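You operate a simulated robot arm through the tools that you are given. There is no shell and no other tool. Be economical: measure what you need, move in short steps, check, and stop when the job is done.

You run a simulated two-armed robot. Do the job below in one go: nothing can be reset, and whatever is moved stays where it is left.

JOB
Fit the blue belt cover, shut both latches and switch the drive on.

It is judged by the outcome, as a careful person would: the job done as asked, and still so three seconds after it is handed in. It fails if anything else is knocked over, pushed out of place, dropped, spilled or broken. A push-on lid holds only when it is set on centred and level and pressed home; a screw cap is set on level and turned clockwise until tight.

ROBOT AND FRAMES
Two 7-joint arms with three-finger grippers on one trunk, on a base that drives. Base frame: it is fixed to the floor where the robot stands at the start and does not move with it; the origin is under the middle of the robot, x ahead of it, y to its left, z up; the surface under the hand at the start is at about z = 80. Lengths are in cm, angles in rad, forces in N, time in s.
The left shoulder is at the start at [5, 15.4, 97.9], the right one opposite. With the tool pointing down near the work surface each hand reaches from about 20 to 64 cm from the robot's upright axis, wherever it stands, measured 20 degrees to its own side. Places, roughly: belt drive base [80, 0, 80]; drive button [80, -30, 90]; left catch [50, -40, 90]; left latch [80, 20, 90]; light button [40, 60, 90]; right catch [50, -90, 90]; right latch [80, -20, 90]; stop lever [40, 50, 90]. Payload 2.69 kg a hand.
Tool frame (each hand has its own): the origin (TCP) lies between the finger pads and is the grasp point; the fingertips stand 2.9 cm ahead of it; z points along the fingers, y is the line along which they close. Largest opening 12 cm; the body of the gripper starts 7.8 cm behind the TCP.
Orientation is that of the tool frame in the base frame, as a unit quaternion [x, y, z, w]. With the fingers straight down and closing along the base's y, the tool's x points along the base's -x, its y along +y and its z along -z.

CONTROLS
- The arms move only by the tool move_arm. It takes "left_rows", "right_rows" or both (then of equal length, played together; a hand with none holds still); each is a list of rows, each a list of 3 entries, a list of its own where there are three numbers: the shift along the base's x, y, z in cm, then the turn, a rotation vector about the base's x, y, z in rad, then the finger opening in cm, from 0 to 12. In form: [[[dx, dy, dz], [rx, ry, rz], jaw], ...]. A call has 1 to 10 rows; each row shifts and turns the commanded pose from where the row before left it. Each row takes 0.2 s and may step no farther than 5 cm and 0.15 rad from the row before; otherwise, or with a gripper value out of range, the whole call is refused. Where a pose cannot be reached the arm comes as near as it can. A force on the tool above 90 N (or 10 N above the force at the start of the call, whichever is more), or a blocked arm, ends the call early, and 0.2 s more pass. The fingers move at their own pace and stop on an object; they squeeze with about 27 N. The grip force told is the motor's: it shows also when the fingers shut on nothing. Time passes only in rows, and 0.2 s behind the last, so rows that do not move let the fingers close. The reply holds the time, the measured pose of the TCP, the force on the tool along the base axes, the opening and the grip force, in the units named above and with some noise, with the torque about the TCP (base axes, N m) and any sound that the robot's microphone picked up, and new pictures: "views" is both (left out), scene, wrist or none (wrist: the cameras of the hands that moved).
- Cameras (640 x 400 px; columns grow to the right, rows downward): "scene" is now at [16.76, 1.24, 114.49]; the picture's right is [0.15, -0.99, 0.00], its down [-0.39, -0.06, -0.92] and it looks along [0.91, 0.14, -0.39] (base axes); focal length 214 px, centre (320, 200). "left" rides on the left gripper at [6.3, 0, -10.4] in its tool frame; the picture's right is [0.00, 1.00, 0.00], its down [-0.83, 0.00, -0.56] and it looks along [-0.56, 0.00, 0.83] (tool axes); focal length 275 px, centre (320, 200). "right" rides on the right gripper at [6.3, 0, -10.4] in its tool frame; the picture's right is [0.00, 1.00, 0.00], its down [-0.83, 0.00, -0.56] and it looks along [-0.56, 0.00, 0.83] (tool axes); focal length 275 px, centre (320, 200). There is no depth. A picture from a camera that has moved, and an enlarged one, comes with that camera's place and axes in the base frame and with its lens.
- slide_trunk(by): slides the trunk up (or, below 0, down) by that many cm; the arms and the scene camera ride with it, the base frame stays. It gives what a move gives, with no picture.
- steer(legs): drives the robot by 1 to 6 legs, each [ahead, left, turn to the left] in cm, cm and rad, along the robot's own axes; the way and the turn of a leg run together, so that a leg with both is an arc; at most 150 cm and 3.142 rad a leg. The arms and the cameras ride along, it lands a little off, and it stops where it bumps. It gives what a move gives, and a new picture of the scene camera.
- pan_tilt(pan, tilt): turns the head with the scene camera to pan (to the left, within 1.396 rad either way) and tilt (down, from -0.506 to 1.204), counted from straight ahead of the robot. It gives what a move gives, and a new picture of the scene camera.
- zoom(camera, box): a new picture of the part [left, top, right, bottom] of that camera's present view, enlarged. It takes no simulated time.
- hand_in(): hands the job in; it is judged then, once.

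Go step by step. Nothing tells you exact positions but the pictures and the camera data: compare them with the known pose of the tool, close in by small moves and look again before you grip or let go. The budget is 120 turns and 260 pictures, counting those below and the enlarged ones. Unless the task says otherwise, let go and move clear before handing in, and close with one line.

The tools are called after ">>>" by a JSON object that holds its "name" and its "arguments". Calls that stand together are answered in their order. move_arm: Moves the arms, as the interface text tells. Its arguments: {"type":"object","properties":{"left_rows":{"type":"array","items":{"type":"array"}},"right_rows":{"type":"array","items":{"type":"array"}},"views":{"type":"string","enum":["both","scene","wrist","none"]}},"required":[]} The other tools are called the same way: slide_trunk (by) slides the trunk up or down; steer (legs) drives the base; pan_tilt (pan, tilt) turns the head that bears the scene camera; zoom (camera, box) takes an enlarged picture of a part of a camera's view; hand_in () hands the job in.

At the start:

```text
time_s: 0.0
left_tcp_pos: [38.36, 13.5, 110.73]
left_tool_rot: [0.0, 1.0, 0.0, 0.0]
left_wrist_force: [0.0, -0.8, 0.2]
left_torque: [0.01, 0.0, 0.02]
left_width: 11.99
left_grip_force: 0.0
right_tcp_pos: [32.17, -12.21, 110.79]
right_tool_rot: [0.0, 1.0, -0.001, -0.001]
right_wrist_force: [0.0, 0.2, -0.1]
right_torque: [0.02, -0.01, 0.03]
right_width: 12.01
right_grip_force: 0.1
trunk travel left (down, up): [-35.0, 8.8]
robot x, y, heading: [0.17, 0.11, 0.001]
head pan, tilt: [0.148, 0.405]
```

scene: 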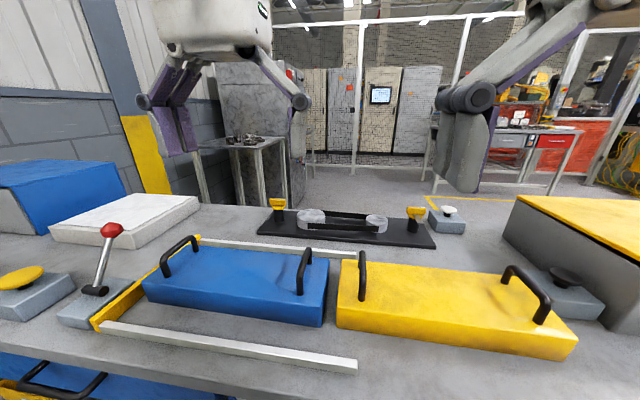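
right: 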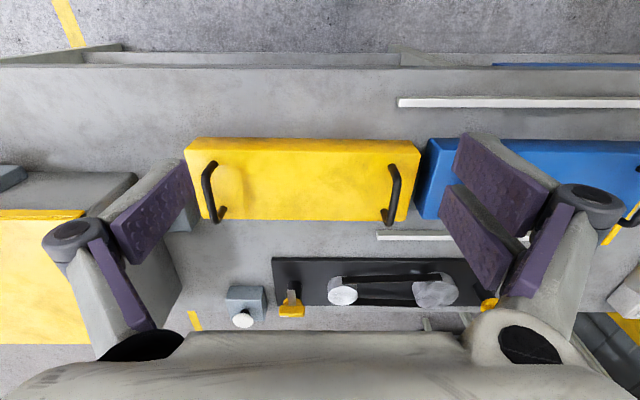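
left: 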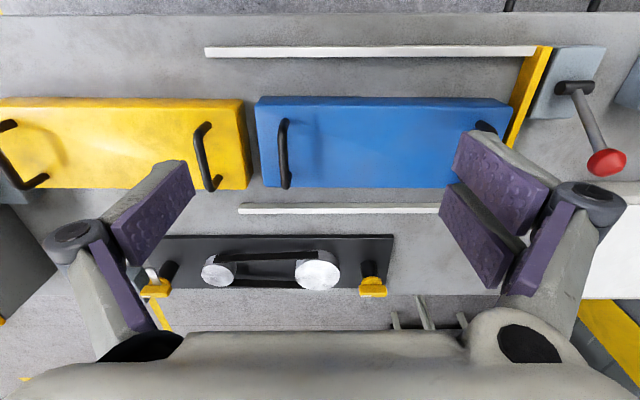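

I see the blue cover between two white rails, with a handle at each end, and the belt drive base with yellow latches further ahead. I'll enlarge the views to measure before moving.

>>> {"name": "zoom", "arguments": {"camera": "scene", "box": [60, 180, 380, 380]}}

>>> {"name": "zoom", "arguments": {"camera": "scene", "box": [230, 170, 490, 270]}}

>>> {"name": "zoom", "arguments": {"camera": "left", "box": [120, 220, 420, 320]}}

>>> {"name": "pan_tilt", "arguments": {"pan": 0.0, "tilt": 0.7}}

```text
2.00 times, centred on (220, 280) of scene
camera zoom: at [16.76, 1.24, 114.49], right [0.15, -0.99, 0.0], down [-0.39, -0.06, -0.92], along [0.91, 0.14, -0.39], focal length 429 px, centre (520, 40)
```

zoom: 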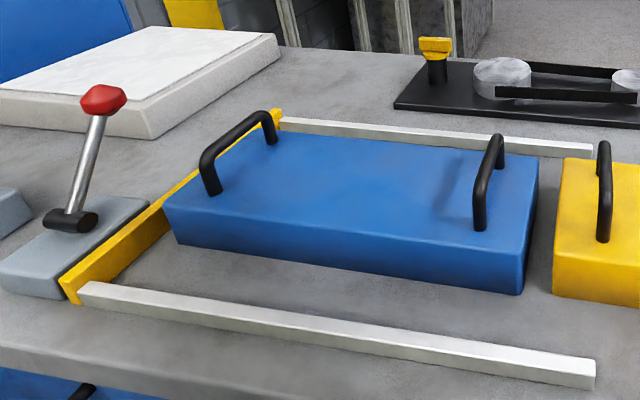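

```text
2.46 times, centred on (360, 220) of scene
camera zoom: at [16.76, 1.24, 114.49], right [0.15, -0.99, 0.0], down [-0.39, -0.06, -0.92], along [0.91, 0.14, -0.39], focal length 528 px, centre (222, 151)
```

zoom: 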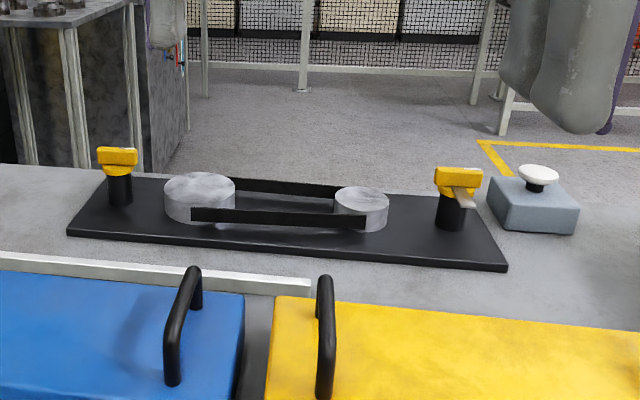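

```text
2.13 times, centred on (270, 270) of left
camera zoom: at [32.03, 13.51, 121.19], right [0.0, 1.0, 0.0], down [0.83, 0.0, 0.56], along [0.56, 0.0, -0.83], focal length 587 px, centre (427, 51)
```

zoom: 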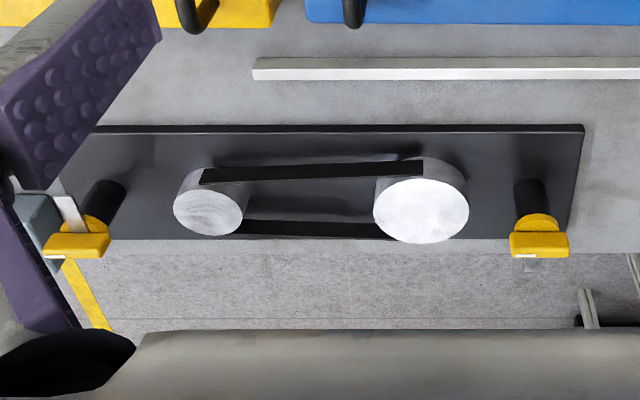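

```text
time_s: 0.8
left_tcp_pos: [38.35, 13.49, 110.8]
left_tool_rot: [0.0, 1.0, 0.0, 0.0]
left_wrist_force: [0.1, 0.0, 0.3]
left_torque: [0.01, -0.01, -0.02]
left_width: 11.98
left_grip_force: 0.0
right_tcp_pos: [32.17, -12.18, 110.77]
right_tool_rot: [0.0, 1.0, 0.0, -0.001]
right_wrist_force: [-0.3, -0.2, -0.8]
right_torque: [-0.01, -0.03, 0.0]
right_width: 11.99
right_grip_force: 0.0
trunk travel left (down, up): [-35.0, 8.8]
robot x, y, heading: [-0.08, -0.08, -0.002]
head pan, tilt: [0.0, 0.7]
camera scene: at [16.1, -0.12, 111.85], right [0.0, -1.0, 0.0], down [-0.64, 0.0, -0.77], along [0.77, 0.0, -0.64], focal length 214 px, centre (320, 200)
```

scene: 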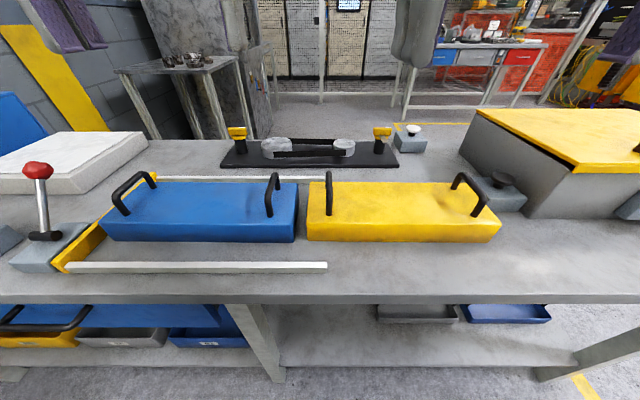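

The blue cover looks to be centred near (47, 21), about 32 long along y and 10.5 wide, with two handles running along x. The belt base is near (76, 3). I need to know how far the robot can drive forward, so I'll look down.

>>> {"name": "pan_tilt", "arguments": {"pan": 0.0, "tilt": 1.2}}

```text
time_s: 1.7
left_tcp_pos: [38.24, 13.51, 110.78]
left_tool_rot: [0.0, 1.0, 0.0, 0.001]
left_wrist_force: [0.5, 0.3, 0.1]
left_torque: [0.02, -0.06, 0.0]
left_width: 12.01
left_grip_force: 0.0
right_tcp_pos: [32.12, -12.2, 110.82]
right_tool_rot: [0.0, 1.0, 0.0, 0.001]
right_wrist_force: [-0.4, -0.1, 0.6]
right_torque: [0.0, 0.01, 0.04]
right_width: 12.01
right_grip_force: 0.0
trunk travel left (down, up): [-35.0, 8.8]
robot x, y, heading: [0.02, -0.02, -0.004]
head pan, tilt: [0.0, 1.201]
camera scene: at [13.2, -0.12, 108.26], right [0.0, -1.0, 0.0], down [-0.93, 0.0, -0.36], along [0.36, 0.0, -0.93], focal length 214 px, centre (320, 200)
```

scene: 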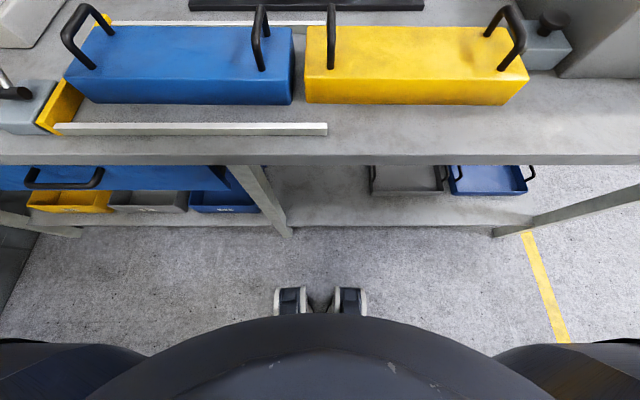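

The table edge is at x≈31.6 and the robot's front at x≈10, so driving ahead 16 is safe. That brings both the cover and the drive base within reach.

>>> {"name": "steer", "arguments": {"legs": [[15.5, 0, 0], [0, 16, 0]]}}

>>> {"name": "pan_tilt", "arguments": {"pan": 0.0, "tilt": 0.9}}

```text
time_s: 3.6
left_tcp_pos: [53.34, 14.05, 110.91]
left_tool_rot: [0.002, 1.0, 0.0, 0.001]
left_wrist_force: [0.2, -0.7, 1.0]
left_torque: [0.02, -0.01, -0.03]
left_width: 11.99
left_grip_force: 0.0
right_tcp_pos: [46.89, -11.72, 110.8]
right_tool_rot: [0.003, 1.0, 0.0, 0.0]
right_wrist_force: [0.1, 0.6, -0.2]
right_torque: [0.01, -0.04, -0.01]
right_width: 11.98
right_grip_force: 0.1
trunk travel left (down, up): [-35.0, 8.8]
robot x, y, heading: [14.84, 0.72, -0.002]
head pan, tilt: [0.0, 1.201]
stopped in leg 2: the robot was blocked; the commanded pose is now the measured one
camera scene: at [28.1, 0.46, 108.25], right [0.0, -1.0, 0.0], down [-0.93, 0.0, -0.36], along [0.36, 0.0, -0.93], focal length 214 px, centre (320, 200)
```

scene: 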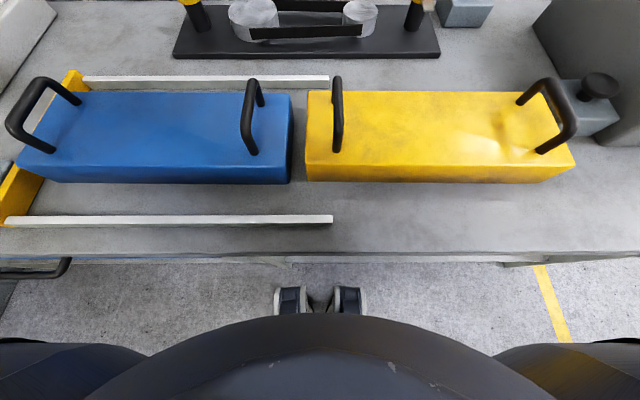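

```text
time_s: 4.4
left_tcp_pos: [53.37, 13.94, 110.8]
left_tool_rot: [0.002, 1.0, 0.0, 0.001]
left_wrist_force: [-0.4, 0.2, -0.6]
left_torque: [-0.01, 0.02, 0.04]
left_width: 12.0
left_grip_force: 0.0
right_tcp_pos: [47.04, -11.7, 110.89]
right_tool_rot: [0.002, 1.0, 0.0, -0.001]
right_wrist_force: [-0.4, 0.2, 0.1]
right_torque: [0.02, -0.01, -0.04]
right_width: 11.99
right_grip_force: 0.0
trunk travel left (down, up): [-35.0, 8.8]
robot x, y, heading: [14.93, 0.64, -0.001]
head pan, tilt: [0.0, 0.901]
camera scene: at [30.06, 0.45, 110.23], right [0.0, -1.0, 0.0], down [-0.78, 0.0, -0.62], along [0.62, 0.0, -0.78], focal length 214 px, centre (320, 200)
```

scene: 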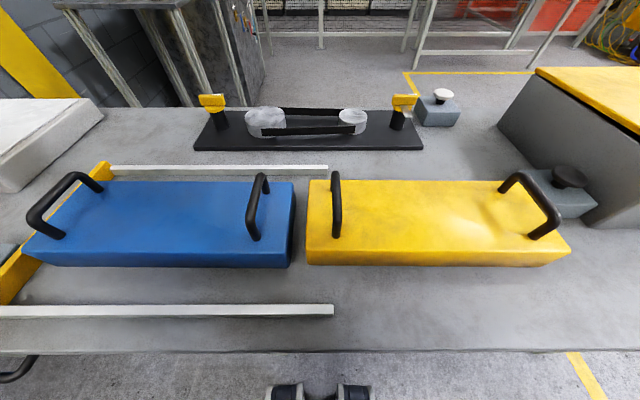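

The robot is blocked by the middle table leg on the left, but it is usable here at (14.9, 0.65). Handles measure about y=8.4 and y=32.7, x≈46.6, tops z≈90.5, so I'll move both hands above them.

>>> {"name": "move_arm", "arguments": {"left_rows": [[[-1.36, 3.74, -2.0], [0, 0, 0], 6], [[-1.36, 3.74, -2.0], [0, 0, 0], 6], [[-1.36, 3.74, -2.0], [0, 0, 0], 6], [[-1.36, 3.74, -2.0], [0, 0, 0], 6], [[-1.36, 3.74, -2.0], [0, 0, 0], 6], [[0, 0, 0], [0, 0, 0], 6]], "right_rows": [[[-0.08, 4.02, -2.0], [0, 0, 0], 6], [[-0.08, 4.02, -2.0], [0, 0, 0], 6], [[-0.08, 4.02, -2.0], [0, 0, 0], 6], [[-0.08, 4.02, -2.0], [0, 0, 0], 6], [[-0.08, 4.02, -2.0], [0, 0, 0], 6], [[0, 0, 0], [0, 0, 0], 6]]}}

```text
time_s: 4.9
left_tcp_pos: [51.12, 19.66, 107.86]
left_tool_rot: [0.003, 1.0, 0.0, 0.001]
left_wrist_force: [0.0, -0.5, -0.4]
left_torque: [0.05, 0.0, 0.04]
left_width: 5.99
left_grip_force: 0.0
right_tcp_pos: [47.26, -6.24, 108.04]
right_tool_rot: [0.002, 1.0, 0.004, -0.001]
right_wrist_force: [-0.7, -40.5, 5.7]
right_torque: [4.89, 0.21, 2.82]
right_width: 6.0
right_grip_force: 0.0
trunk travel left (down, up): [-35.0, 8.8]
robot x, y, heading: [14.95, 0.73, -0.002]
head pan, tilt: [0.0, 0.901]
stopped in row 2 (right hand): the force on the tool passed its limit at 152 N (the readings are from after the stop); the commanded pose is now the measured one
camera scene: at [29.85, 1.22, 110.06], right [0.11, -0.99, 0.0], down [-0.79, -0.09, -0.6], along [0.6, 0.07, -0.8], focal length 214 px, centre (320, 200)
camera right: at [41.16, -6.31, 118.47], right [0.0, 1.0, 0.01], down [0.83, 0.0, 0.55], along [0.55, 0.01, -0.83], focal length 275 px, centre (320, 200)
camera left: at [44.81, 19.71, 118.14], right [0.01, 1.0, 0.0], down [0.83, -0.01, 0.56], along [0.56, -0.01, -0.83], focal length 275 px, centre (320, 200)
```

scene: 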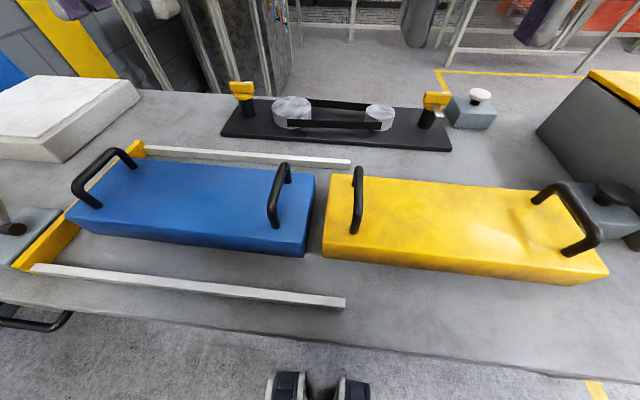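
right: 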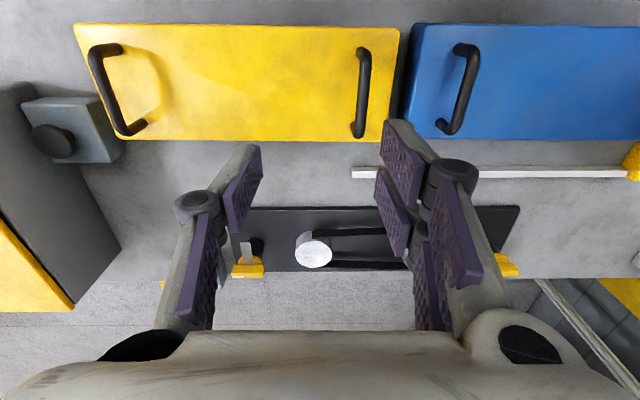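
left: 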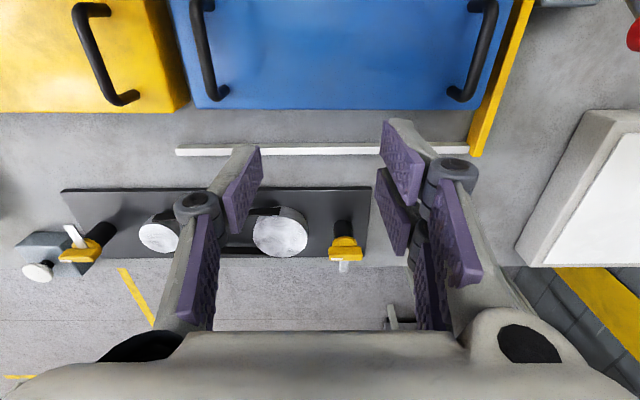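

The right wrist bumped the robot's own head, since the camera view turned slightly. I'll back the hand off, then drive back and left so that the cover lies straight ahead at a comfortable distance.

>>> {"name": "move_arm", "arguments": {"right_rows": [[[0, -3, 0], [0, 0, 0], 6], [[0, -3, 0], [0, 0, 0], 6]], "views": "none"}}

>>> {"name": "steer", "arguments": {"legs": [[-15, 0, 0], [0, 20, 0]]}}

```text
time_s: 5.5
left_tcp_pos: [51.2, 19.8, 107.75]
left_tool_rot: [0.002, 1.0, 0.0, 0.001]
left_wrist_force: [-0.4, -0.3, 0.8]
left_torque: [-0.01, 0.03, -0.02]
left_width: 5.99
left_grip_force: 0.0
right_tcp_pos: [47.22, -12.02, 107.79]
right_tool_rot: [0.004, 1.0, 0.004, -0.002]
right_wrist_force: [0.5, 0.4, 0.3]
right_torque: [0.05, -0.01, -0.01]
right_width: 5.98
right_grip_force: 0.1
trunk travel left (down, up): [-35.0, 8.8]
robot x, y, heading: [15.08, 0.68, -0.006]
head pan, tilt: [0.0, 0.901]
```

```text
time_s: 8.7
left_tcp_pos: [36.25, 39.78, 107.67]
left_tool_rot: [0.002, 1.0, -0.001, 0.001]
left_wrist_force: [-0.8, -0.3, -0.6]
left_torque: [-0.01, -0.01, 0.0]
left_width: 5.99
left_grip_force: 0.0
right_tcp_pos: [32.48, 7.72, 107.82]
right_tool_rot: [0.003, 1.0, 0.005, -0.003]
right_wrist_force: [-0.1, -0.2, -0.7]
right_torque: [0.02, 0.01, 0.01]
right_width: 5.99
right_grip_force: 0.1
trunk travel left (down, up): [-35.0, 8.8]
robot x, y, heading: [0.06, 20.28, 0.001]
head pan, tilt: [0.0, 0.901]
camera scene: at [15.27, 20.41, 110.23], right [0.0, -1.0, 0.0], down [-0.78, 0.0, -0.62], along [0.62, 0.0, -0.78], focal length 214 px, centre (320, 200)
```

scene: 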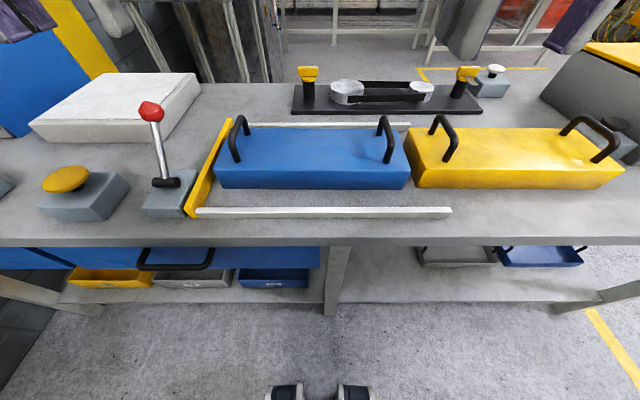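

The robot is now at (0, 20.3), with the cover straight ahead. I'll bring both hands above the handles at z≈97.

>>> {"name": "move_arm", "arguments": {"left_rows": [[[2.07, -1.42, -2.1], [0, 0, 0], 6], [[2.07, -1.42, -2.1], [0, 0, 0], 6], [[2.07, -1.42, -2.1], [0, 0, 0], 6], [[2.07, -1.42, -2.1], [0, 0, 0], 6], [[2.07, -1.42, -2.1], [0, 0, 0], 6], [[0, 0, 0], [0, 0, 0], 6]], "right_rows": [[[2.82, 0.14, -2.15], [0, 0, 0], 6], [[2.82, 0.14, -2.15], [0, 0, 0], 6], [[2.82, 0.14, -2.15], [0, 0, 0], 6], [[2.82, 0.14, -2.15], [0, 0, 0], 6], [[2.82, 0.14, -2.15], [0, 0, 0], 6], [[0, 0, 0], [0, 0, 0], 6]]}}

```text
time_s: 10.1
left_tcp_pos: [46.71, 32.75, 97.23]
left_tool_rot: [0.002, 1.0, 0.0, 0.001]
left_wrist_force: [-0.1, -0.5, -0.3]
left_torque: [-0.01, 0.01, -0.04]
left_width: 5.98
left_grip_force: 0.2
right_tcp_pos: [46.61, 8.49, 97.09]
right_tool_rot: [0.003, 1.0, 0.004, -0.002]
right_wrist_force: [-0.4, 0.3, -0.2]
right_torque: [-0.01, -0.03, -0.05]
right_width: 6.01
right_grip_force: 0.1
trunk travel left (down, up): [-35.0, 8.8]
robot x, y, heading: [0.09, 20.55, -0.006]
head pan, tilt: [0.0, 0.901]
camera scene: at [15.22, 20.39, 110.24], right [0.0, -1.0, 0.0], down [-0.78, 0.0, -0.62], along [0.62, 0.0, -0.78], focal length 214 px, centre (320, 200)
camera right: at [40.49, 8.43, 107.52], right [0.0, 1.0, 0.01], down [0.83, -0.01, 0.55], along [0.55, 0.01, -0.83], focal length 275 px, centre (320, 200)
camera left: at [40.41, 32.58, 107.64], right [0.01, 1.0, 0.0], down [0.83, -0.01, 0.56], along [0.56, -0.01, -0.83], focal length 275 px, centre (320, 200)
```

scene: 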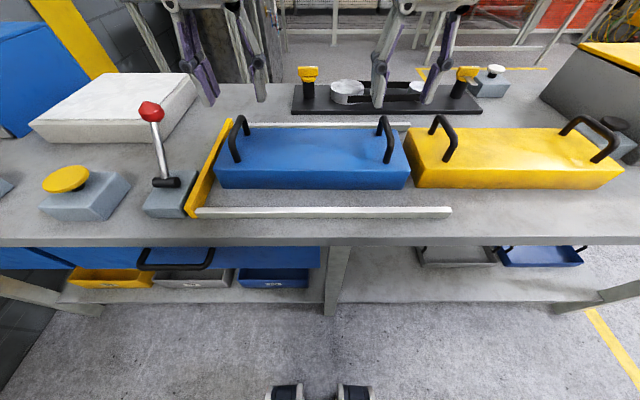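
right: 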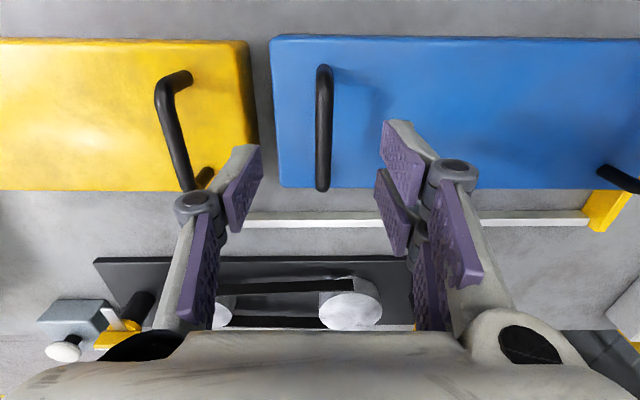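
left: 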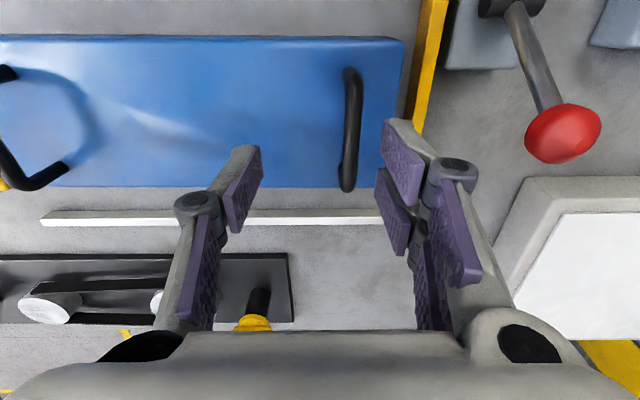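

The left handle is at y≈34.4 and the right one at y≈8.85, going by the wrist cameras. I'll align, descend partway and recheck.

>>> {"name": "move_arm", "arguments": {"left_rows": [[[0, 1.65, -1], [0, 0, 0], 6], [[0, 0, -2.2], [0, 0, 0], 6], [[0, 0, 0], [0, 0, 0], 6]], "right_rows": [[[0.1, 0.35, -1], [0, 0, 0], 6], [[0, 0, -2.1], [0, 0, 0], 6], [[0, 0, 0], [0, 0, 0], 6]]}}

```text
time_s: 10.8
left_tcp_pos: [46.83, 34.22, 94.04]
left_tool_rot: [0.002, 1.0, -0.001, 0.001]
left_wrist_force: [-0.2, 0.8, 0.1]
left_torque: [0.0, 0.04, 0.0]
left_width: 6.03
left_grip_force: 0.2
right_tcp_pos: [46.74, 8.91, 93.82]
right_tool_rot: [0.003, 1.0, 0.004, -0.002]
right_wrist_force: [0.7, 0.3, 0.5]
right_torque: [-0.03, 0.03, -0.01]
right_width: 5.99
right_grip_force: 0.1
trunk travel left (down, up): [-35.0, 8.8]
robot x, y, heading: [-0.04, 20.48, -0.002]
head pan, tilt: [0.0, 0.901]
camera scene: at [15.25, 20.39, 110.24], right [0.0, -1.0, 0.0], down [-0.78, 0.0, -0.62], along [0.62, 0.0, -0.78], focal length 214 px, centre (320, 200)
camera right: at [40.55, 8.85, 104.33], right [0.0, 1.0, 0.01], down [0.83, -0.01, 0.55], along [0.55, 0.01, -0.83], focal length 275 px, centre (320, 200)
camera left: at [40.47, 34.27, 104.41], right [0.01, 1.0, 0.0], down [0.83, -0.01, 0.56], along [0.56, -0.01, -0.83], focal length 275 px, centre (320, 200)
```

scene: 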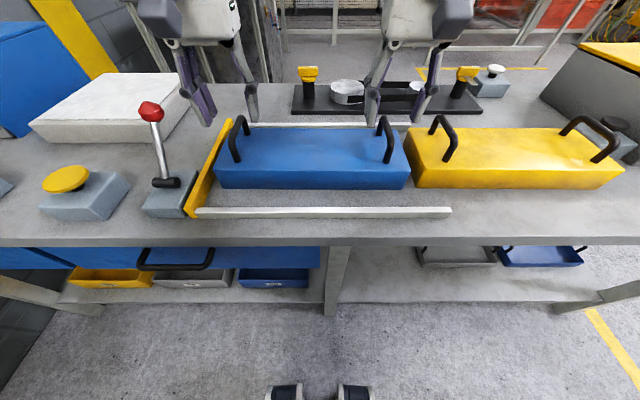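
right: 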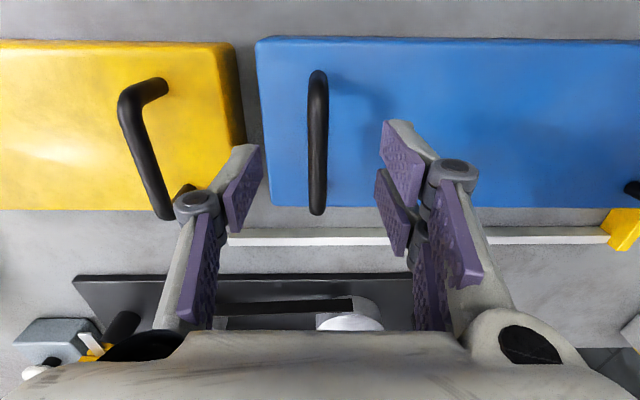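
left: 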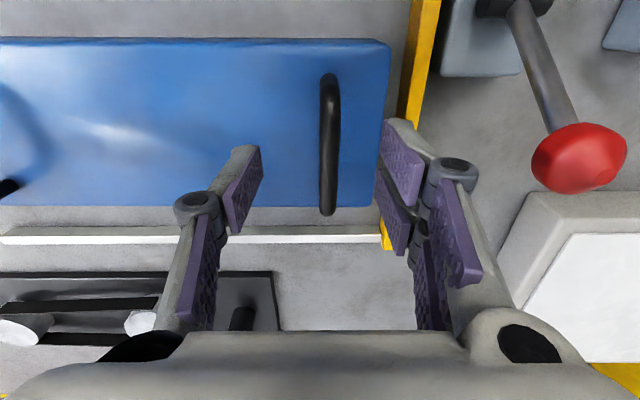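

Both hands are straddling the handles. I'll go down to z≈90.4.

>>> {"name": "move_arm", "arguments": {"left_rows": [[[0, 0.25, -1.8], [0, 0, 0], 6], [[0, 0, -1.8], [0, 0, 0], 6], [[0, 0, 0], [0, 0, 0], 6]], "right_rows": [[[0, -0.1, -1.7], [0, 0, 0], 6], [[0, 0, -1.7], [0, 0, 0], 6], [[0, 0, 0], [0, 0, 0], 6]]}}

>>> {"name": "zoom", "arguments": {"camera": "scene", "box": [150, 90, 470, 220]}}

```text
time_s: 11.7
left_tcp_pos: [46.75, 34.51, 90.41]
left_tool_rot: [0.002, 1.0, -0.001, 0.002]
left_wrist_force: [-0.3, -0.6, -1.2]
left_torque: [0.0, 0.01, -0.03]
left_width: 5.99
left_grip_force: 0.1
right_tcp_pos: [46.77, 8.72, 90.4]
right_tool_rot: [0.002, 1.0, 0.005, -0.002]
right_wrist_force: [0.2, -0.5, -0.6]
right_torque: [0.0, -0.02, -0.02]
right_width: 6.01
right_grip_force: 0.0
trunk travel left (down, up): [-35.0, 8.8]
robot x, y, heading: [0.18, 20.7, -0.003]
head pan, tilt: [0.0, 0.901]
camera scene: at [15.26, 20.38, 110.24], right [0.0, -1.0, 0.0], down [-0.78, 0.0, -0.62], along [0.62, 0.0, -0.78], focal length 214 px, centre (320, 200)
camera right: at [40.61, 8.69, 100.95], right [0.0, 1.0, 0.01], down [0.83, -0.01, 0.55], along [0.55, 0.01, -0.83], focal length 275 px, centre (320, 200)
camera left: at [40.44, 34.51, 100.79], right [0.01, 1.0, 0.0], down [0.83, -0.01, 0.56], along [0.56, -0.01, -0.83], focal length 275 px, centre (320, 200)
```

scene: 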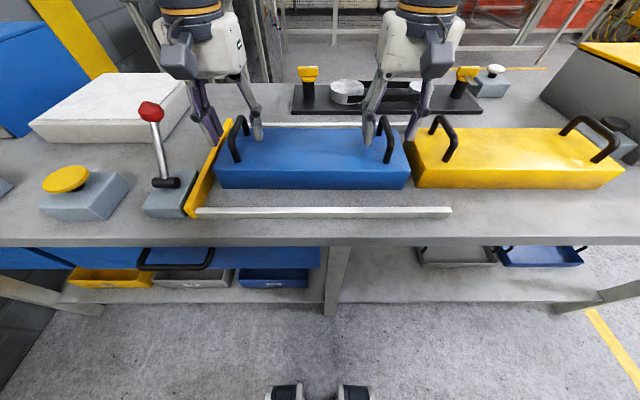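
right: 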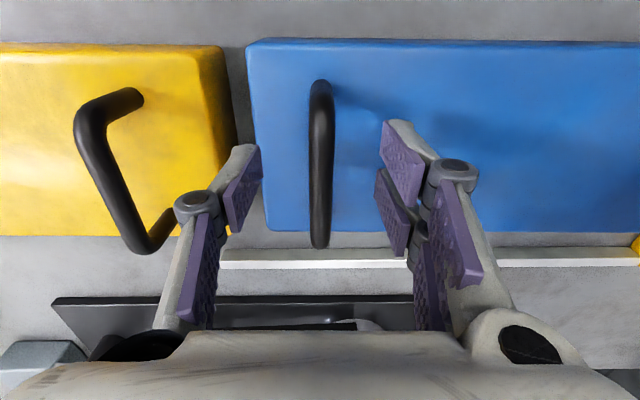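
left: 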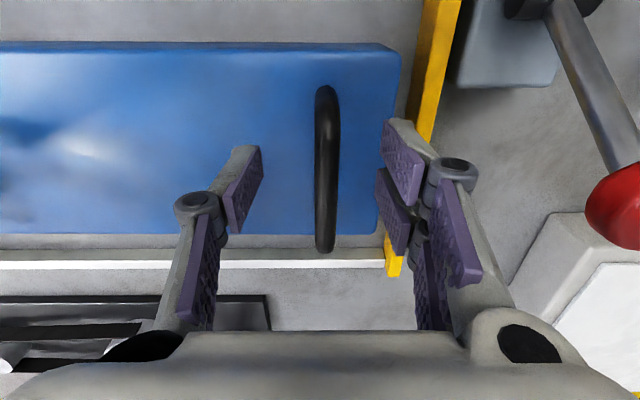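

```text
2.00 times, centred on (310, 155) of scene
camera zoom: at [15.26, 20.38, 110.24], right [0.0, -1.0, 0.0], down [-0.78, 0.0, -0.62], along [0.62, 0.0, -0.78], focal length 429 px, centre (340, 290)
```

zoom: 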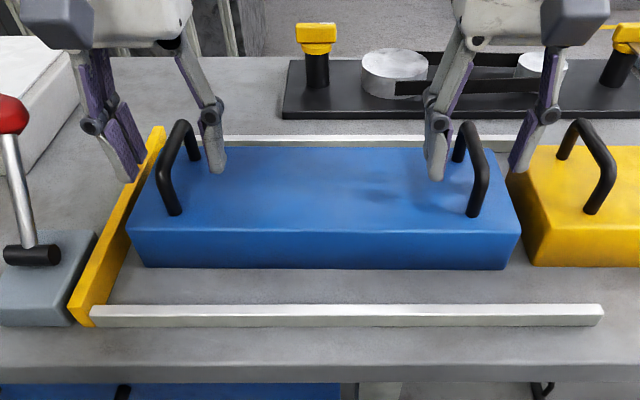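

The fingers straddle both handles at the right height. I'll close on them.

>>> {"name": "move_arm", "arguments": {"left_rows": [[[0, 0, 0], [0, 0, 0], 3], [[0, 0, 0], [0, 0, 0], 0], [[0, 0, 0], [0, 0, 0], 0], [[0, 0, 0], [0, 0, 0], 0]], "right_rows": [[[0, 0, 0], [0, 0, 0], 3], [[0, 0, 0], [0, 0, 0], 0], [[0, 0, 0], [0, 0, 0], 0], [[0, 0, 0], [0, 0, 0], 0]]}}

```text
time_s: 12.7
left_tcp_pos: [46.62, 34.64, 90.45]
left_tool_rot: [0.002, 1.0, 0.001, 0.0]
left_wrist_force: [-0.6, 17.7, 0.4]
left_torque: [0.29, -0.15, -0.45]
left_width: 1.1
left_grip_force: 27.2
right_tcp_pos: [46.71, 8.64, 90.49]
right_tool_rot: [0.003, 1.0, 0.003, -0.002]
right_wrist_force: [1.2, -16.3, 2.2]
right_torque: [-0.25, 0.12, -0.24]
right_width: 1.14
right_grip_force: 27.5
trunk travel left (down, up): [-35.0, 8.8]
robot x, y, heading: [0.17, 20.52, -0.001]
head pan, tilt: [0.0, 0.901]
camera scene: at [15.26, 20.41, 110.23], right [0.0, -1.0, 0.0], down [-0.78, 0.0, -0.62], along [0.62, 0.0, -0.78], focal length 214 px, centre (320, 200)
camera right: at [40.63, 8.63, 100.96], right [0.0, 1.0, 0.01], down [0.83, -0.01, 0.55], along [0.55, 0.0, -0.83], focal length 275 px, centre (320, 200)
camera left: at [40.45, 34.62, 100.77], right [0.01, 1.0, 0.0], down [0.83, -0.01, 0.56], along [0.56, 0.0, -0.83], focal length 275 px, centre (320, 200)
```

scene: 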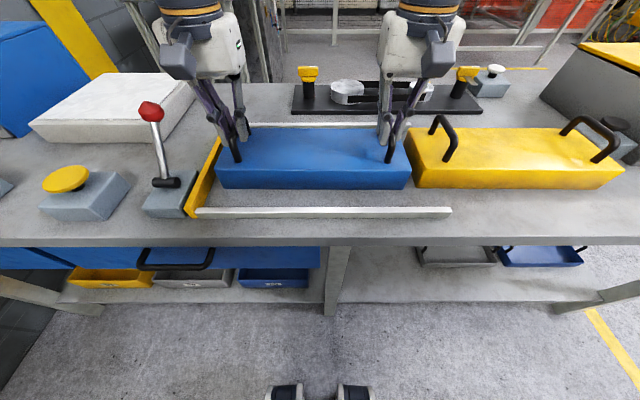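
right: 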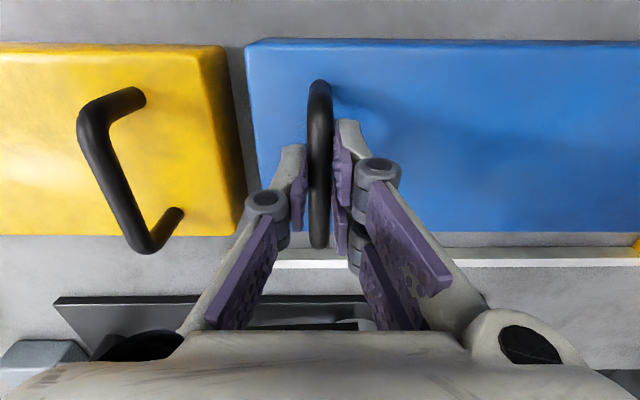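
left: 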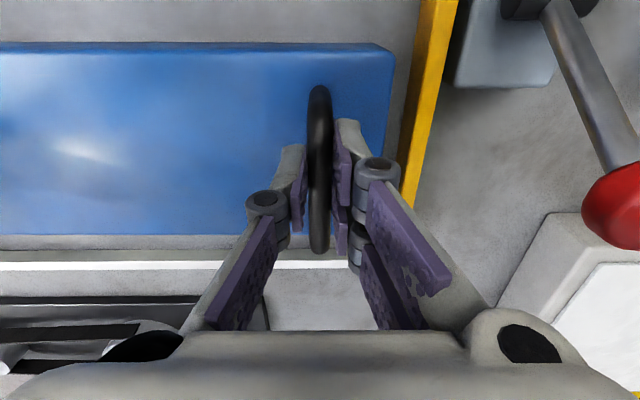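

Both handles are gripped. I'll relax the outward pull slightly and lift a little to check.

>>> {"name": "move_arm", "arguments": {"left_rows": [[[0, 0.15, 0.5], [0, 0, 0], 0], [[0, 0, 0.5], [0, 0, 0], 0], [[0, 0, 1], [0, 0, 0], 0], [[0, 0, 0], [0, 0, 0], 0]], "right_rows": [[[0, -0.15, 0.5], [0, 0, 0], 0], [[0, 0, 0.5], [0, 0, 0], 0], [[0, 0, 1], [0, 0, 0], 0], [[0, 0, 0], [0, 0, 0], 0]], "views": "scene"}}

```text
time_s: 13.7
left_tcp_pos: [46.71, 34.63, 92.29]
left_tool_rot: [0.002, 1.0, -0.001, 0.0]
left_wrist_force: [-3.1, 10.9, -4.1]
left_torque: [0.19, 0.22, -0.52]
left_width: 1.13
left_grip_force: 26.7
right_tcp_pos: [46.66, 8.72, 92.58]
right_tool_rot: [0.003, 1.0, 0.004, -0.003]
right_wrist_force: [2.8, -10.7, -3.1]
right_torque: [-0.17, -0.13, -0.35]
right_width: 1.16
right_grip_force: 27.1
trunk travel left (down, up): [-35.0, 8.8]
robot x, y, heading: [0.33, 20.68, -0.001]
head pan, tilt: [0.0, 0.901]
camera scene: at [15.32, 20.38, 110.22], right [0.0, -1.0, 0.0], down [-0.78, 0.0, -0.62], along [0.62, 0.0, -0.78], focal length 214 px, centre (320, 200)
```

scene: 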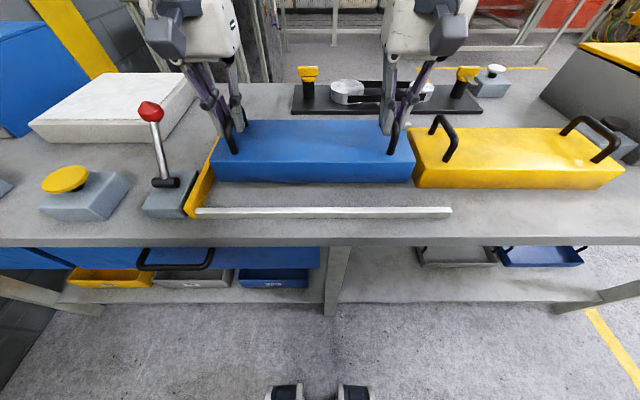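

It lifts cleanly and is light, about 0.75 kg. I'll raise it to clear the latches and yellow cover.

>>> {"name": "move_arm", "arguments": {"left_rows": [[[0, 0.1, 2], [0, 0, 0], 0], [[0, 0, 2], [0, 0, 0], 0], [[0, 0, 2], [0, 0, 0], 0], [[0, 0, 2], [0, 0, 0], 0], [[0, 0, 2], [0, 0, 0], 0], [[0, 0, 1], [0, 0, 0], 0], [[0, 0, 0], [0, 0, 0], 0]], "right_rows": [[[0, -0.1, 2], [0, 0, 0], 0], [[0, 0, 2], [0, 0, 0], 0], [[0, 0, 2], [0, 0, 0], 0], [[0, 0, 2], [0, 0, 0], 0], [[0, 0, 2], [0, 0, 0], 0], [[0, 0, 1], [0, 0, 0], 0], [[0, 0, 0], [0, 0, 0], 0]], "views": "both"}}

```text
time_s: 15.2
left_tcp_pos: [46.64, 34.66, 103.48]
left_tool_rot: [0.002, 1.0, -0.002, 0.001]
left_wrist_force: [-2.4, -30.6, -4.3]
left_torque: [-0.45, -0.24, -0.2]
left_width: 1.15
left_grip_force: 26.7
right_tcp_pos: [46.64, 8.67, 103.61]
right_tool_rot: [0.002, 1.0, 0.007, -0.003]
right_wrist_force: [0.8, 31.6, -4.6]
right_torque: [0.46, 0.34, -0.39]
right_width: 1.13
right_grip_force: 27.2
trunk travel left (down, up): [-35.0, 8.8]
robot x, y, heading: [-0.0, 20.69, -0.004]
head pan, tilt: [0.0, 0.901]
camera scene: at [15.31, 20.38, 110.22], right [0.0, -1.0, 0.0], down [-0.78, 0.0, -0.62], along [0.62, 0.0, -0.78], focal length 214 px, centre (320, 200)
camera right: at [40.58, 8.53, 114.1], right [0.0, 1.0, 0.01], down [0.83, -0.01, 0.55], along [0.55, 0.01, -0.83], focal length 275 px, centre (320, 200)
camera left: at [40.37, 34.75, 113.79], right [0.01, 1.0, 0.0], down [0.83, -0.01, 0.56], along [0.56, -0.01, -0.83], focal length 275 px, centre (320, 200)
```

scene: 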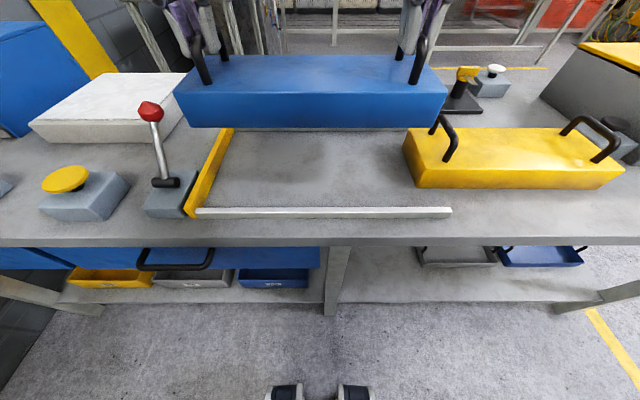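
right: 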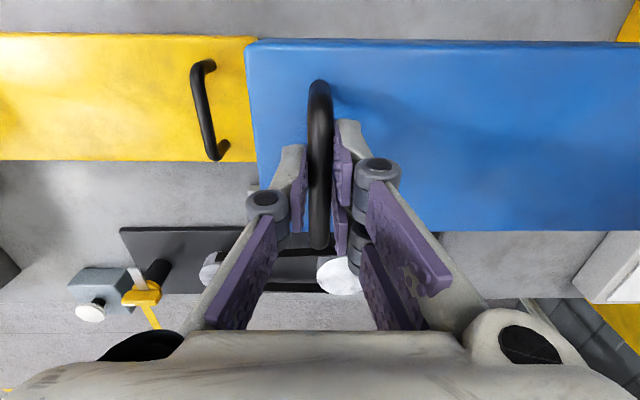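
left: 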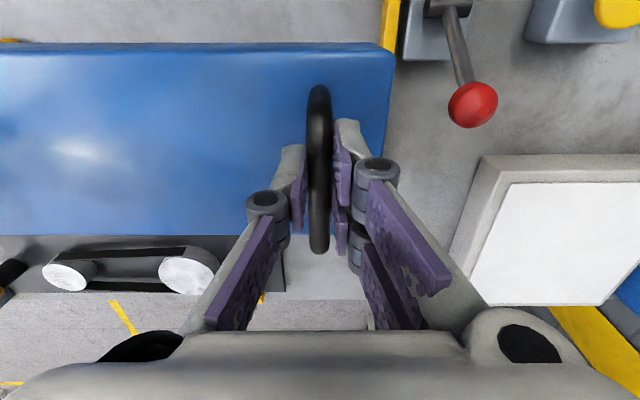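

The cover is held at height with the bottom at about z=93. The target centre is near (75.6, 3.1). I'll relieve the pull, rise slightly, then drive right and ahead.

>>> {"name": "move_arm", "arguments": {"left_rows": [[[0, -0.08, 1], [0, 0, 0], 0], [[0, 0, 1], [0, 0, 0], 0], [[0, 0, 0], [0, 0, 0], 0]], "right_rows": [[[0, 0.08, 1], [0, 0, 0], 0], [[0, 0, 1], [0, 0, 0], 0], [[0, 0, 0], [0, 0, 0], 0]], "views": "none"}}

>>> {"name": "steer", "arguments": {"legs": [[0, -10, 0], [0, -10.5, 0], [16, 0, 0]]}}

```text
time_s: 16.1
left_tcp_pos: [46.58, 34.68, 105.36]
left_tool_rot: [0.001, 1.0, -0.001, 0.0]
left_wrist_force: [-2.3, -23.6, -3.6]
left_torque: [-0.36, -0.18, -0.28]
left_width: 1.12
left_grip_force: 27.4
right_tcp_pos: [46.71, 8.56, 105.55]
right_tool_rot: [0.003, 1.0, 0.004, -0.002]
right_wrist_force: [2.3, 24.6, -4.4]
right_torque: [0.33, 0.24, -0.32]
right_width: 1.12
right_grip_force: 27.0
trunk travel left (down, up): [-35.0, 8.8]
robot x, y, heading: [0.17, 20.17, 0.001]
head pan, tilt: [0.0, 0.901]
```

```text
time_s: 19.7
left_tcp_pos: [62.54, 13.07, 105.4]
left_tool_rot: [0.005, 1.0, -0.001, 0.0]
left_wrist_force: [-2.5, -0.3, -3.8]
left_torque: [0.01, -0.32, -0.17]
left_width: 1.1
left_grip_force: 26.5
right_tcp_pos: [62.43, -12.86, 105.51]
right_tool_rot: [0.005, 1.0, 0.004, -0.003]
right_wrist_force: [1.3, 0.8, -3.1]
right_torque: [0.0, 0.37, -0.17]
right_width: 1.15
right_grip_force: 26.3
trunk travel left (down, up): [-35.0, 8.8]
robot x, y, heading: [15.88, -1.08, -0.004]
head pan, tilt: [0.0, 0.901]
stopped in leg 3: the robot was blocked; the commanded pose is now the measured one
camera scene: at [31.06, -1.05, 110.23], right [-0.01, -1.0, 0.0], down [-0.78, 0.01, -0.62], along [0.62, 0.0, -0.78], focal length 214 px, centre (320, 200)
```

scene: 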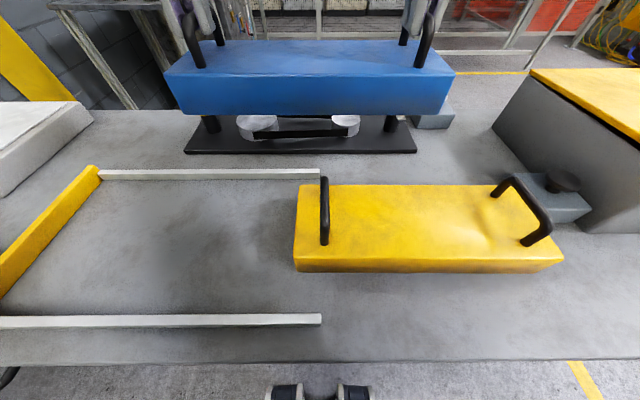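

The robot is close to the table and the cover is in front of the base. I'll move it over the base by about +12.6 in x and +3.1 in y, then look.

>>> {"name": "move_arm", "arguments": {"left_rows": [[[2.5, 0.62, 0], [0, 0, 0], 0], [[2.5, 0.62, 0], [0, 0, 0], 0], [[2.5, 0.62, 0], [0, 0, 0], 0], [[2.5, 0.62, 0], [0, 0, 0], 0], [[2.5, 0.62, 0], [0, 0, 0], 0], [[0, 0, 0], [0, 0, 0], 0]], "right_rows": [[[2.5, 0.62, 0], [0, 0, 0], 0], [[2.5, 0.62, 0], [0, 0, 0], 0], [[2.5, 0.62, 0], [0, 0, 0], 0], [[2.5, 0.62, 0], [0, 0, 0], 0], [[2.5, 0.62, 0], [0, 0, 0], 0], [[0, 0, 0], [0, 0, 0], 0]]}}

>>> {"name": "pan_tilt", "arguments": {"pan": 0.0, "tilt": 0.55}}

```text
time_s: 21.1
left_tcp_pos: [68.88, 14.95, 104.81]
left_tool_rot: [0.011, 1.0, -0.008, -0.002]
left_wrist_force: [-10.1, -52.1, -2.2]
left_torque: [-0.73, 0.27, -0.53]
left_width: 1.78
left_grip_force: 27.4
left hand out of reach, approached as far as the arm can: row 3, 4, 5
right_tcp_pos: [67.37, -11.63, 105.04]
right_tool_rot: [0.002, 1.0, 0.01, -0.003]
right_wrist_force: [9.0, 52.6, -4.7]
right_torque: [0.82, -0.16, -1.25]
right_width: 1.88
right_grip_force: 27.2
right hand out of reach, approached as far as the arm can: row 2, 3, 4, 5
trunk travel left (down, up): [-35.0, 8.8]
robot x, y, heading: [15.95, -0.73, -0.007]
head pan, tilt: [0.0, 0.901]
camera scene: at [31.09, -1.01, 110.23], right [-0.01, -1.0, 0.0], down [-0.78, 0.01, -0.62], along [0.62, 0.0, -0.78], focal length 214 px, centre (320, 200)
camera right: at [61.34, -11.9, 115.56], right [0.0, 1.0, 0.02], down [0.83, -0.01, 0.55], along [0.55, 0.02, -0.83], focal length 275 px, centre (320, 200)
camera left: at [62.67, 15.19, 115.16], right [0.03, 1.0, -0.01], down [0.83, -0.01, 0.55], along [0.55, -0.03, -0.83], focal length 275 px, centre (320, 200)
```

scene: 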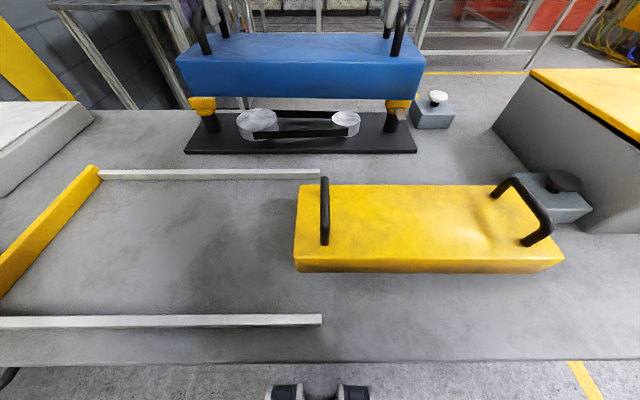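
right: 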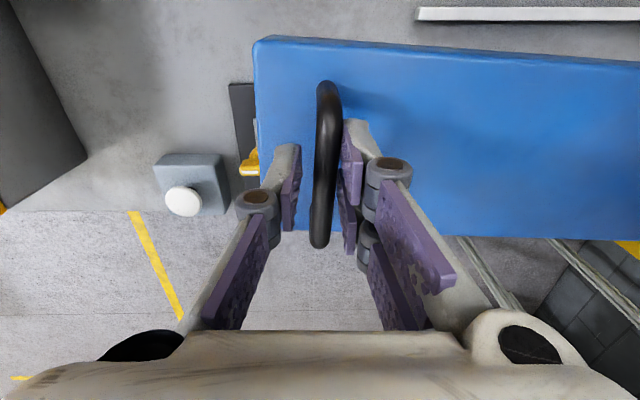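
left: 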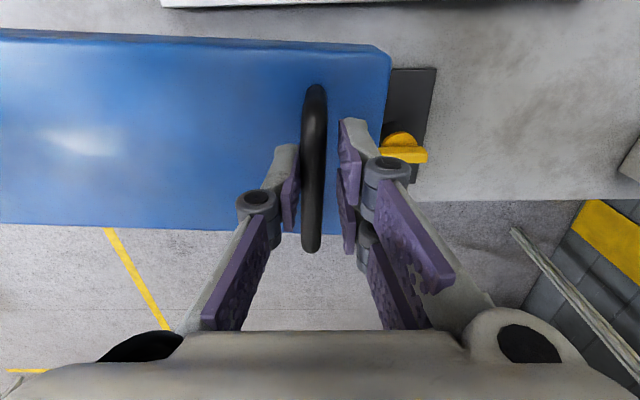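

```text
time_s: 22.0
left_tcp_pos: [69.02, 15.05, 104.74]
left_tool_rot: [0.011, 1.0, -0.007, -0.001]
left_wrist_force: [-10.2, -53.3, -2.9]
left_torque: [-0.75, 0.17, -0.59]
left_width: 1.84
left_grip_force: 26.8
right_tcp_pos: [67.47, -11.7, 105.14]
right_tool_rot: [0.002, 1.0, 0.01, -0.002]
right_wrist_force: [10.2, 52.8, -4.3]
right_torque: [0.77, -0.15, -1.28]
right_width: 1.86
right_grip_force: 27.3
trunk travel left (down, up): [-35.0, 8.8]
robot x, y, heading: [15.75, -1.15, -0.007]
head pan, tilt: [0.0, 0.55]
camera scene: at [32.55, -1.0, 113.15], right [-0.01, -1.0, 0.0], down [-0.52, 0.0, -0.85], along [0.85, -0.01, -0.52], focal length 214 px, centre (320, 200)
```

scene: 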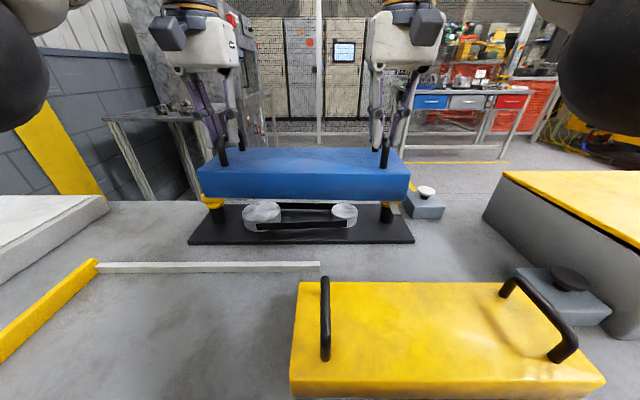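

Both hands reached their limit at this height, and the cover is now slightly yawed. I'll bring the hands back into line first, then use the trunk height to gain reach.

>>> {"name": "move_arm", "arguments": {"left_rows": [[[-1, -0.2, 0], [0, 0, 0], 0], [[-0.6, -0.1, 0], [0, 0, 0], 0], [[0, 0, 0], [0, 0, 0], 0]], "right_rows": [[[0, 0.2, 0], [0, 0, 0], 0], [[0, 0.1, 0], [0, 0, 0], 0], [[0, 0, 0], [0, 0, 0], 0]], "views": "none"}}

```text
time_s: 22.8
left_tcp_pos: [67.31, 14.83, 104.98]
left_tool_rot: [0.009, 1.0, -0.007, -0.002]
left_wrist_force: [-1.3, -51.4, -2.9]
left_torque: [-0.68, 0.16, 0.19]
left_width: 1.12
left_grip_force: 26.9
right_tcp_pos: [67.4, -11.3, 105.13]
right_tool_rot: [0.001, 1.0, 0.01, -0.003]
right_wrist_force: [1.6, 51.0, -3.4]
right_torque: [0.82, -0.06, -0.36]
right_width: 1.15
right_grip_force: 27.2
trunk travel left (down, up): [-35.0, 8.8]
robot x, y, heading: [16.02, -0.87, -0.004]
head pan, tilt: [0.0, 0.55]
```

Back in line. I'll relieve the remaining pull and raise the trunk.

>>> {"name": "move_arm", "arguments": {"left_rows": [[[0, -0.2, 0], [0, 0, 0], 0], [[0, 0, 0], [0, 0, 0], 0]], "right_rows": [[[0, 0.15, 0], [0, 0, 0], 0], [[0, 0, 0], [0, 0, 0], 0]], "views": "none"}}

>>> {"name": "slide_trunk", "arguments": {"by": 8.6}}

```text
time_s: 23.4
left_tcp_pos: [67.54, 14.7, 104.94]
left_tool_rot: [0.008, 1.0, -0.007, 0.0]
left_wrist_force: [-0.2, -46.1, -2.3]
left_torque: [-0.61, -0.31, 0.17]
left_width: 1.12
left_grip_force: 27.0
right_tcp_pos: [67.31, -11.46, 105.18]
right_tool_rot: [0.002, 1.0, 0.008, -0.004]
right_wrist_force: [1.6, 45.8, -4.0]
right_torque: [0.68, 0.37, -0.39]
right_width: 1.13
right_grip_force: 26.9
trunk travel left (down, up): [-35.0, 8.8]
robot x, y, heading: [15.64, -0.92, -0.008]
head pan, tilt: [0.0, 0.55]
```

```text
time_s: 24.6
left_tcp_pos: [62.5, 14.54, 122.66]
left_tool_rot: [0.011, 0.996, -0.008, 0.094]
left_wrist_force: [-12.3, -52.1, 3.6]
left_torque: [-0.7, 0.23, -0.76]
left_width: 1.36
left_grip_force: 27.1
right_tcp_pos: [59.22, -11.3, 127.15]
right_tool_rot: [0.0, 0.99, 0.007, 0.139]
right_wrist_force: [14.0, 51.7, -13.3]
right_torque: [0.99, -0.29, -1.03]
right_width: 1.76
right_grip_force: 26.7
trunk travel left (down, up): [-43.6, 0.2]
robot x, y, heading: [15.8, -0.62, -0.007]
head pan, tilt: [0.0, 0.55]
```

The slide moved the arms unexpectedly: they rose and pitched. I'll look at the state before anything else.

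>>> {"name": "move_arm", "arguments": {"left_rows": [[[0, 0, 0], [0, 0, 0], 0]], "right_rows": [[[0, 0, 0], [0, 0, 0], 0]], "views": "both"}}

```text
time_s: 25.0
left_tcp_pos: [62.26, 14.46, 123.0]
left_tool_rot: [0.011, 0.995, -0.008, 0.096]
left_wrist_force: [-12.2, -52.5, 5.1]
left_torque: [-0.71, 0.23, -0.73]
left_width: 1.35
left_grip_force: 26.7
right_tcp_pos: [59.11, -11.25, 127.36]
right_tool_rot: [0.0, 0.99, 0.008, 0.142]
right_wrist_force: [13.4, 52.4, -10.6]
right_torque: [0.99, -0.4, -0.96]
right_width: 1.79
right_grip_force: 27.4
trunk travel left (down, up): [-43.6, 0.2]
robot x, y, heading: [15.77, -0.62, -0.009]
head pan, tilt: [0.0, 0.55]
camera scene: at [25.22, -0.94, 123.07], right [-0.01, -1.0, 0.0], down [-0.52, 0.0, -0.85], along [0.85, -0.01, -0.52], focal length 214 px, centre (320, 200)
camera right: at [50.13, -11.43, 135.62], right [-0.01, 1.0, 0.01], down [0.64, -0.01, 0.77], along [0.77, 0.01, -0.64], focal length 275 px, centre (320, 200)
camera left: at [54.03, 14.8, 131.93], right [0.03, 1.0, -0.01], down [0.71, -0.01, 0.7], along [0.7, -0.03, -0.71], focal length 275 px, centre (320, 200)
```

scene: 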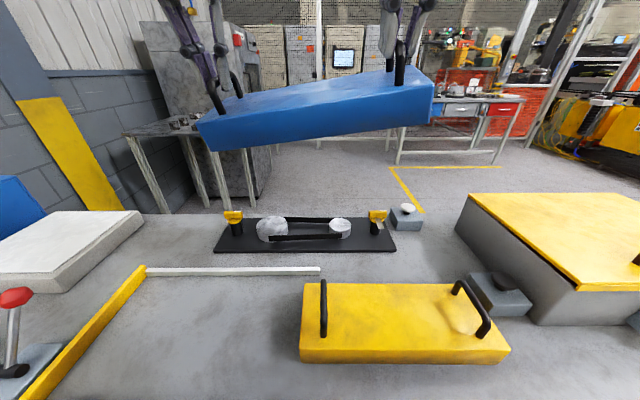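
right: 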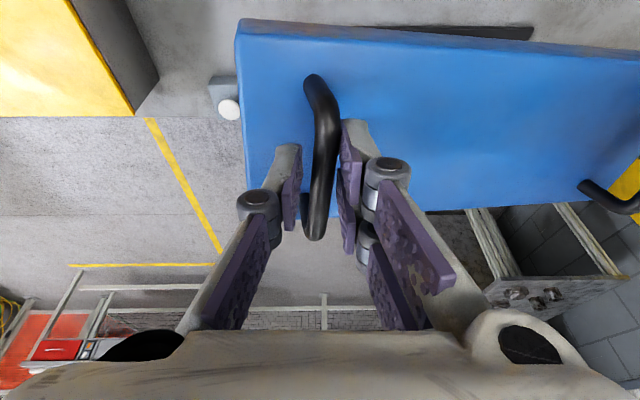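
left: 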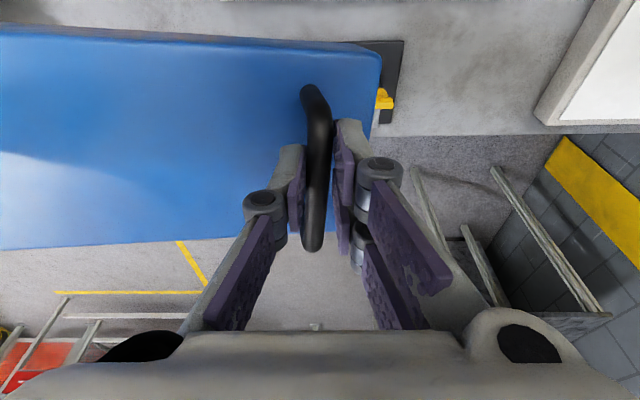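

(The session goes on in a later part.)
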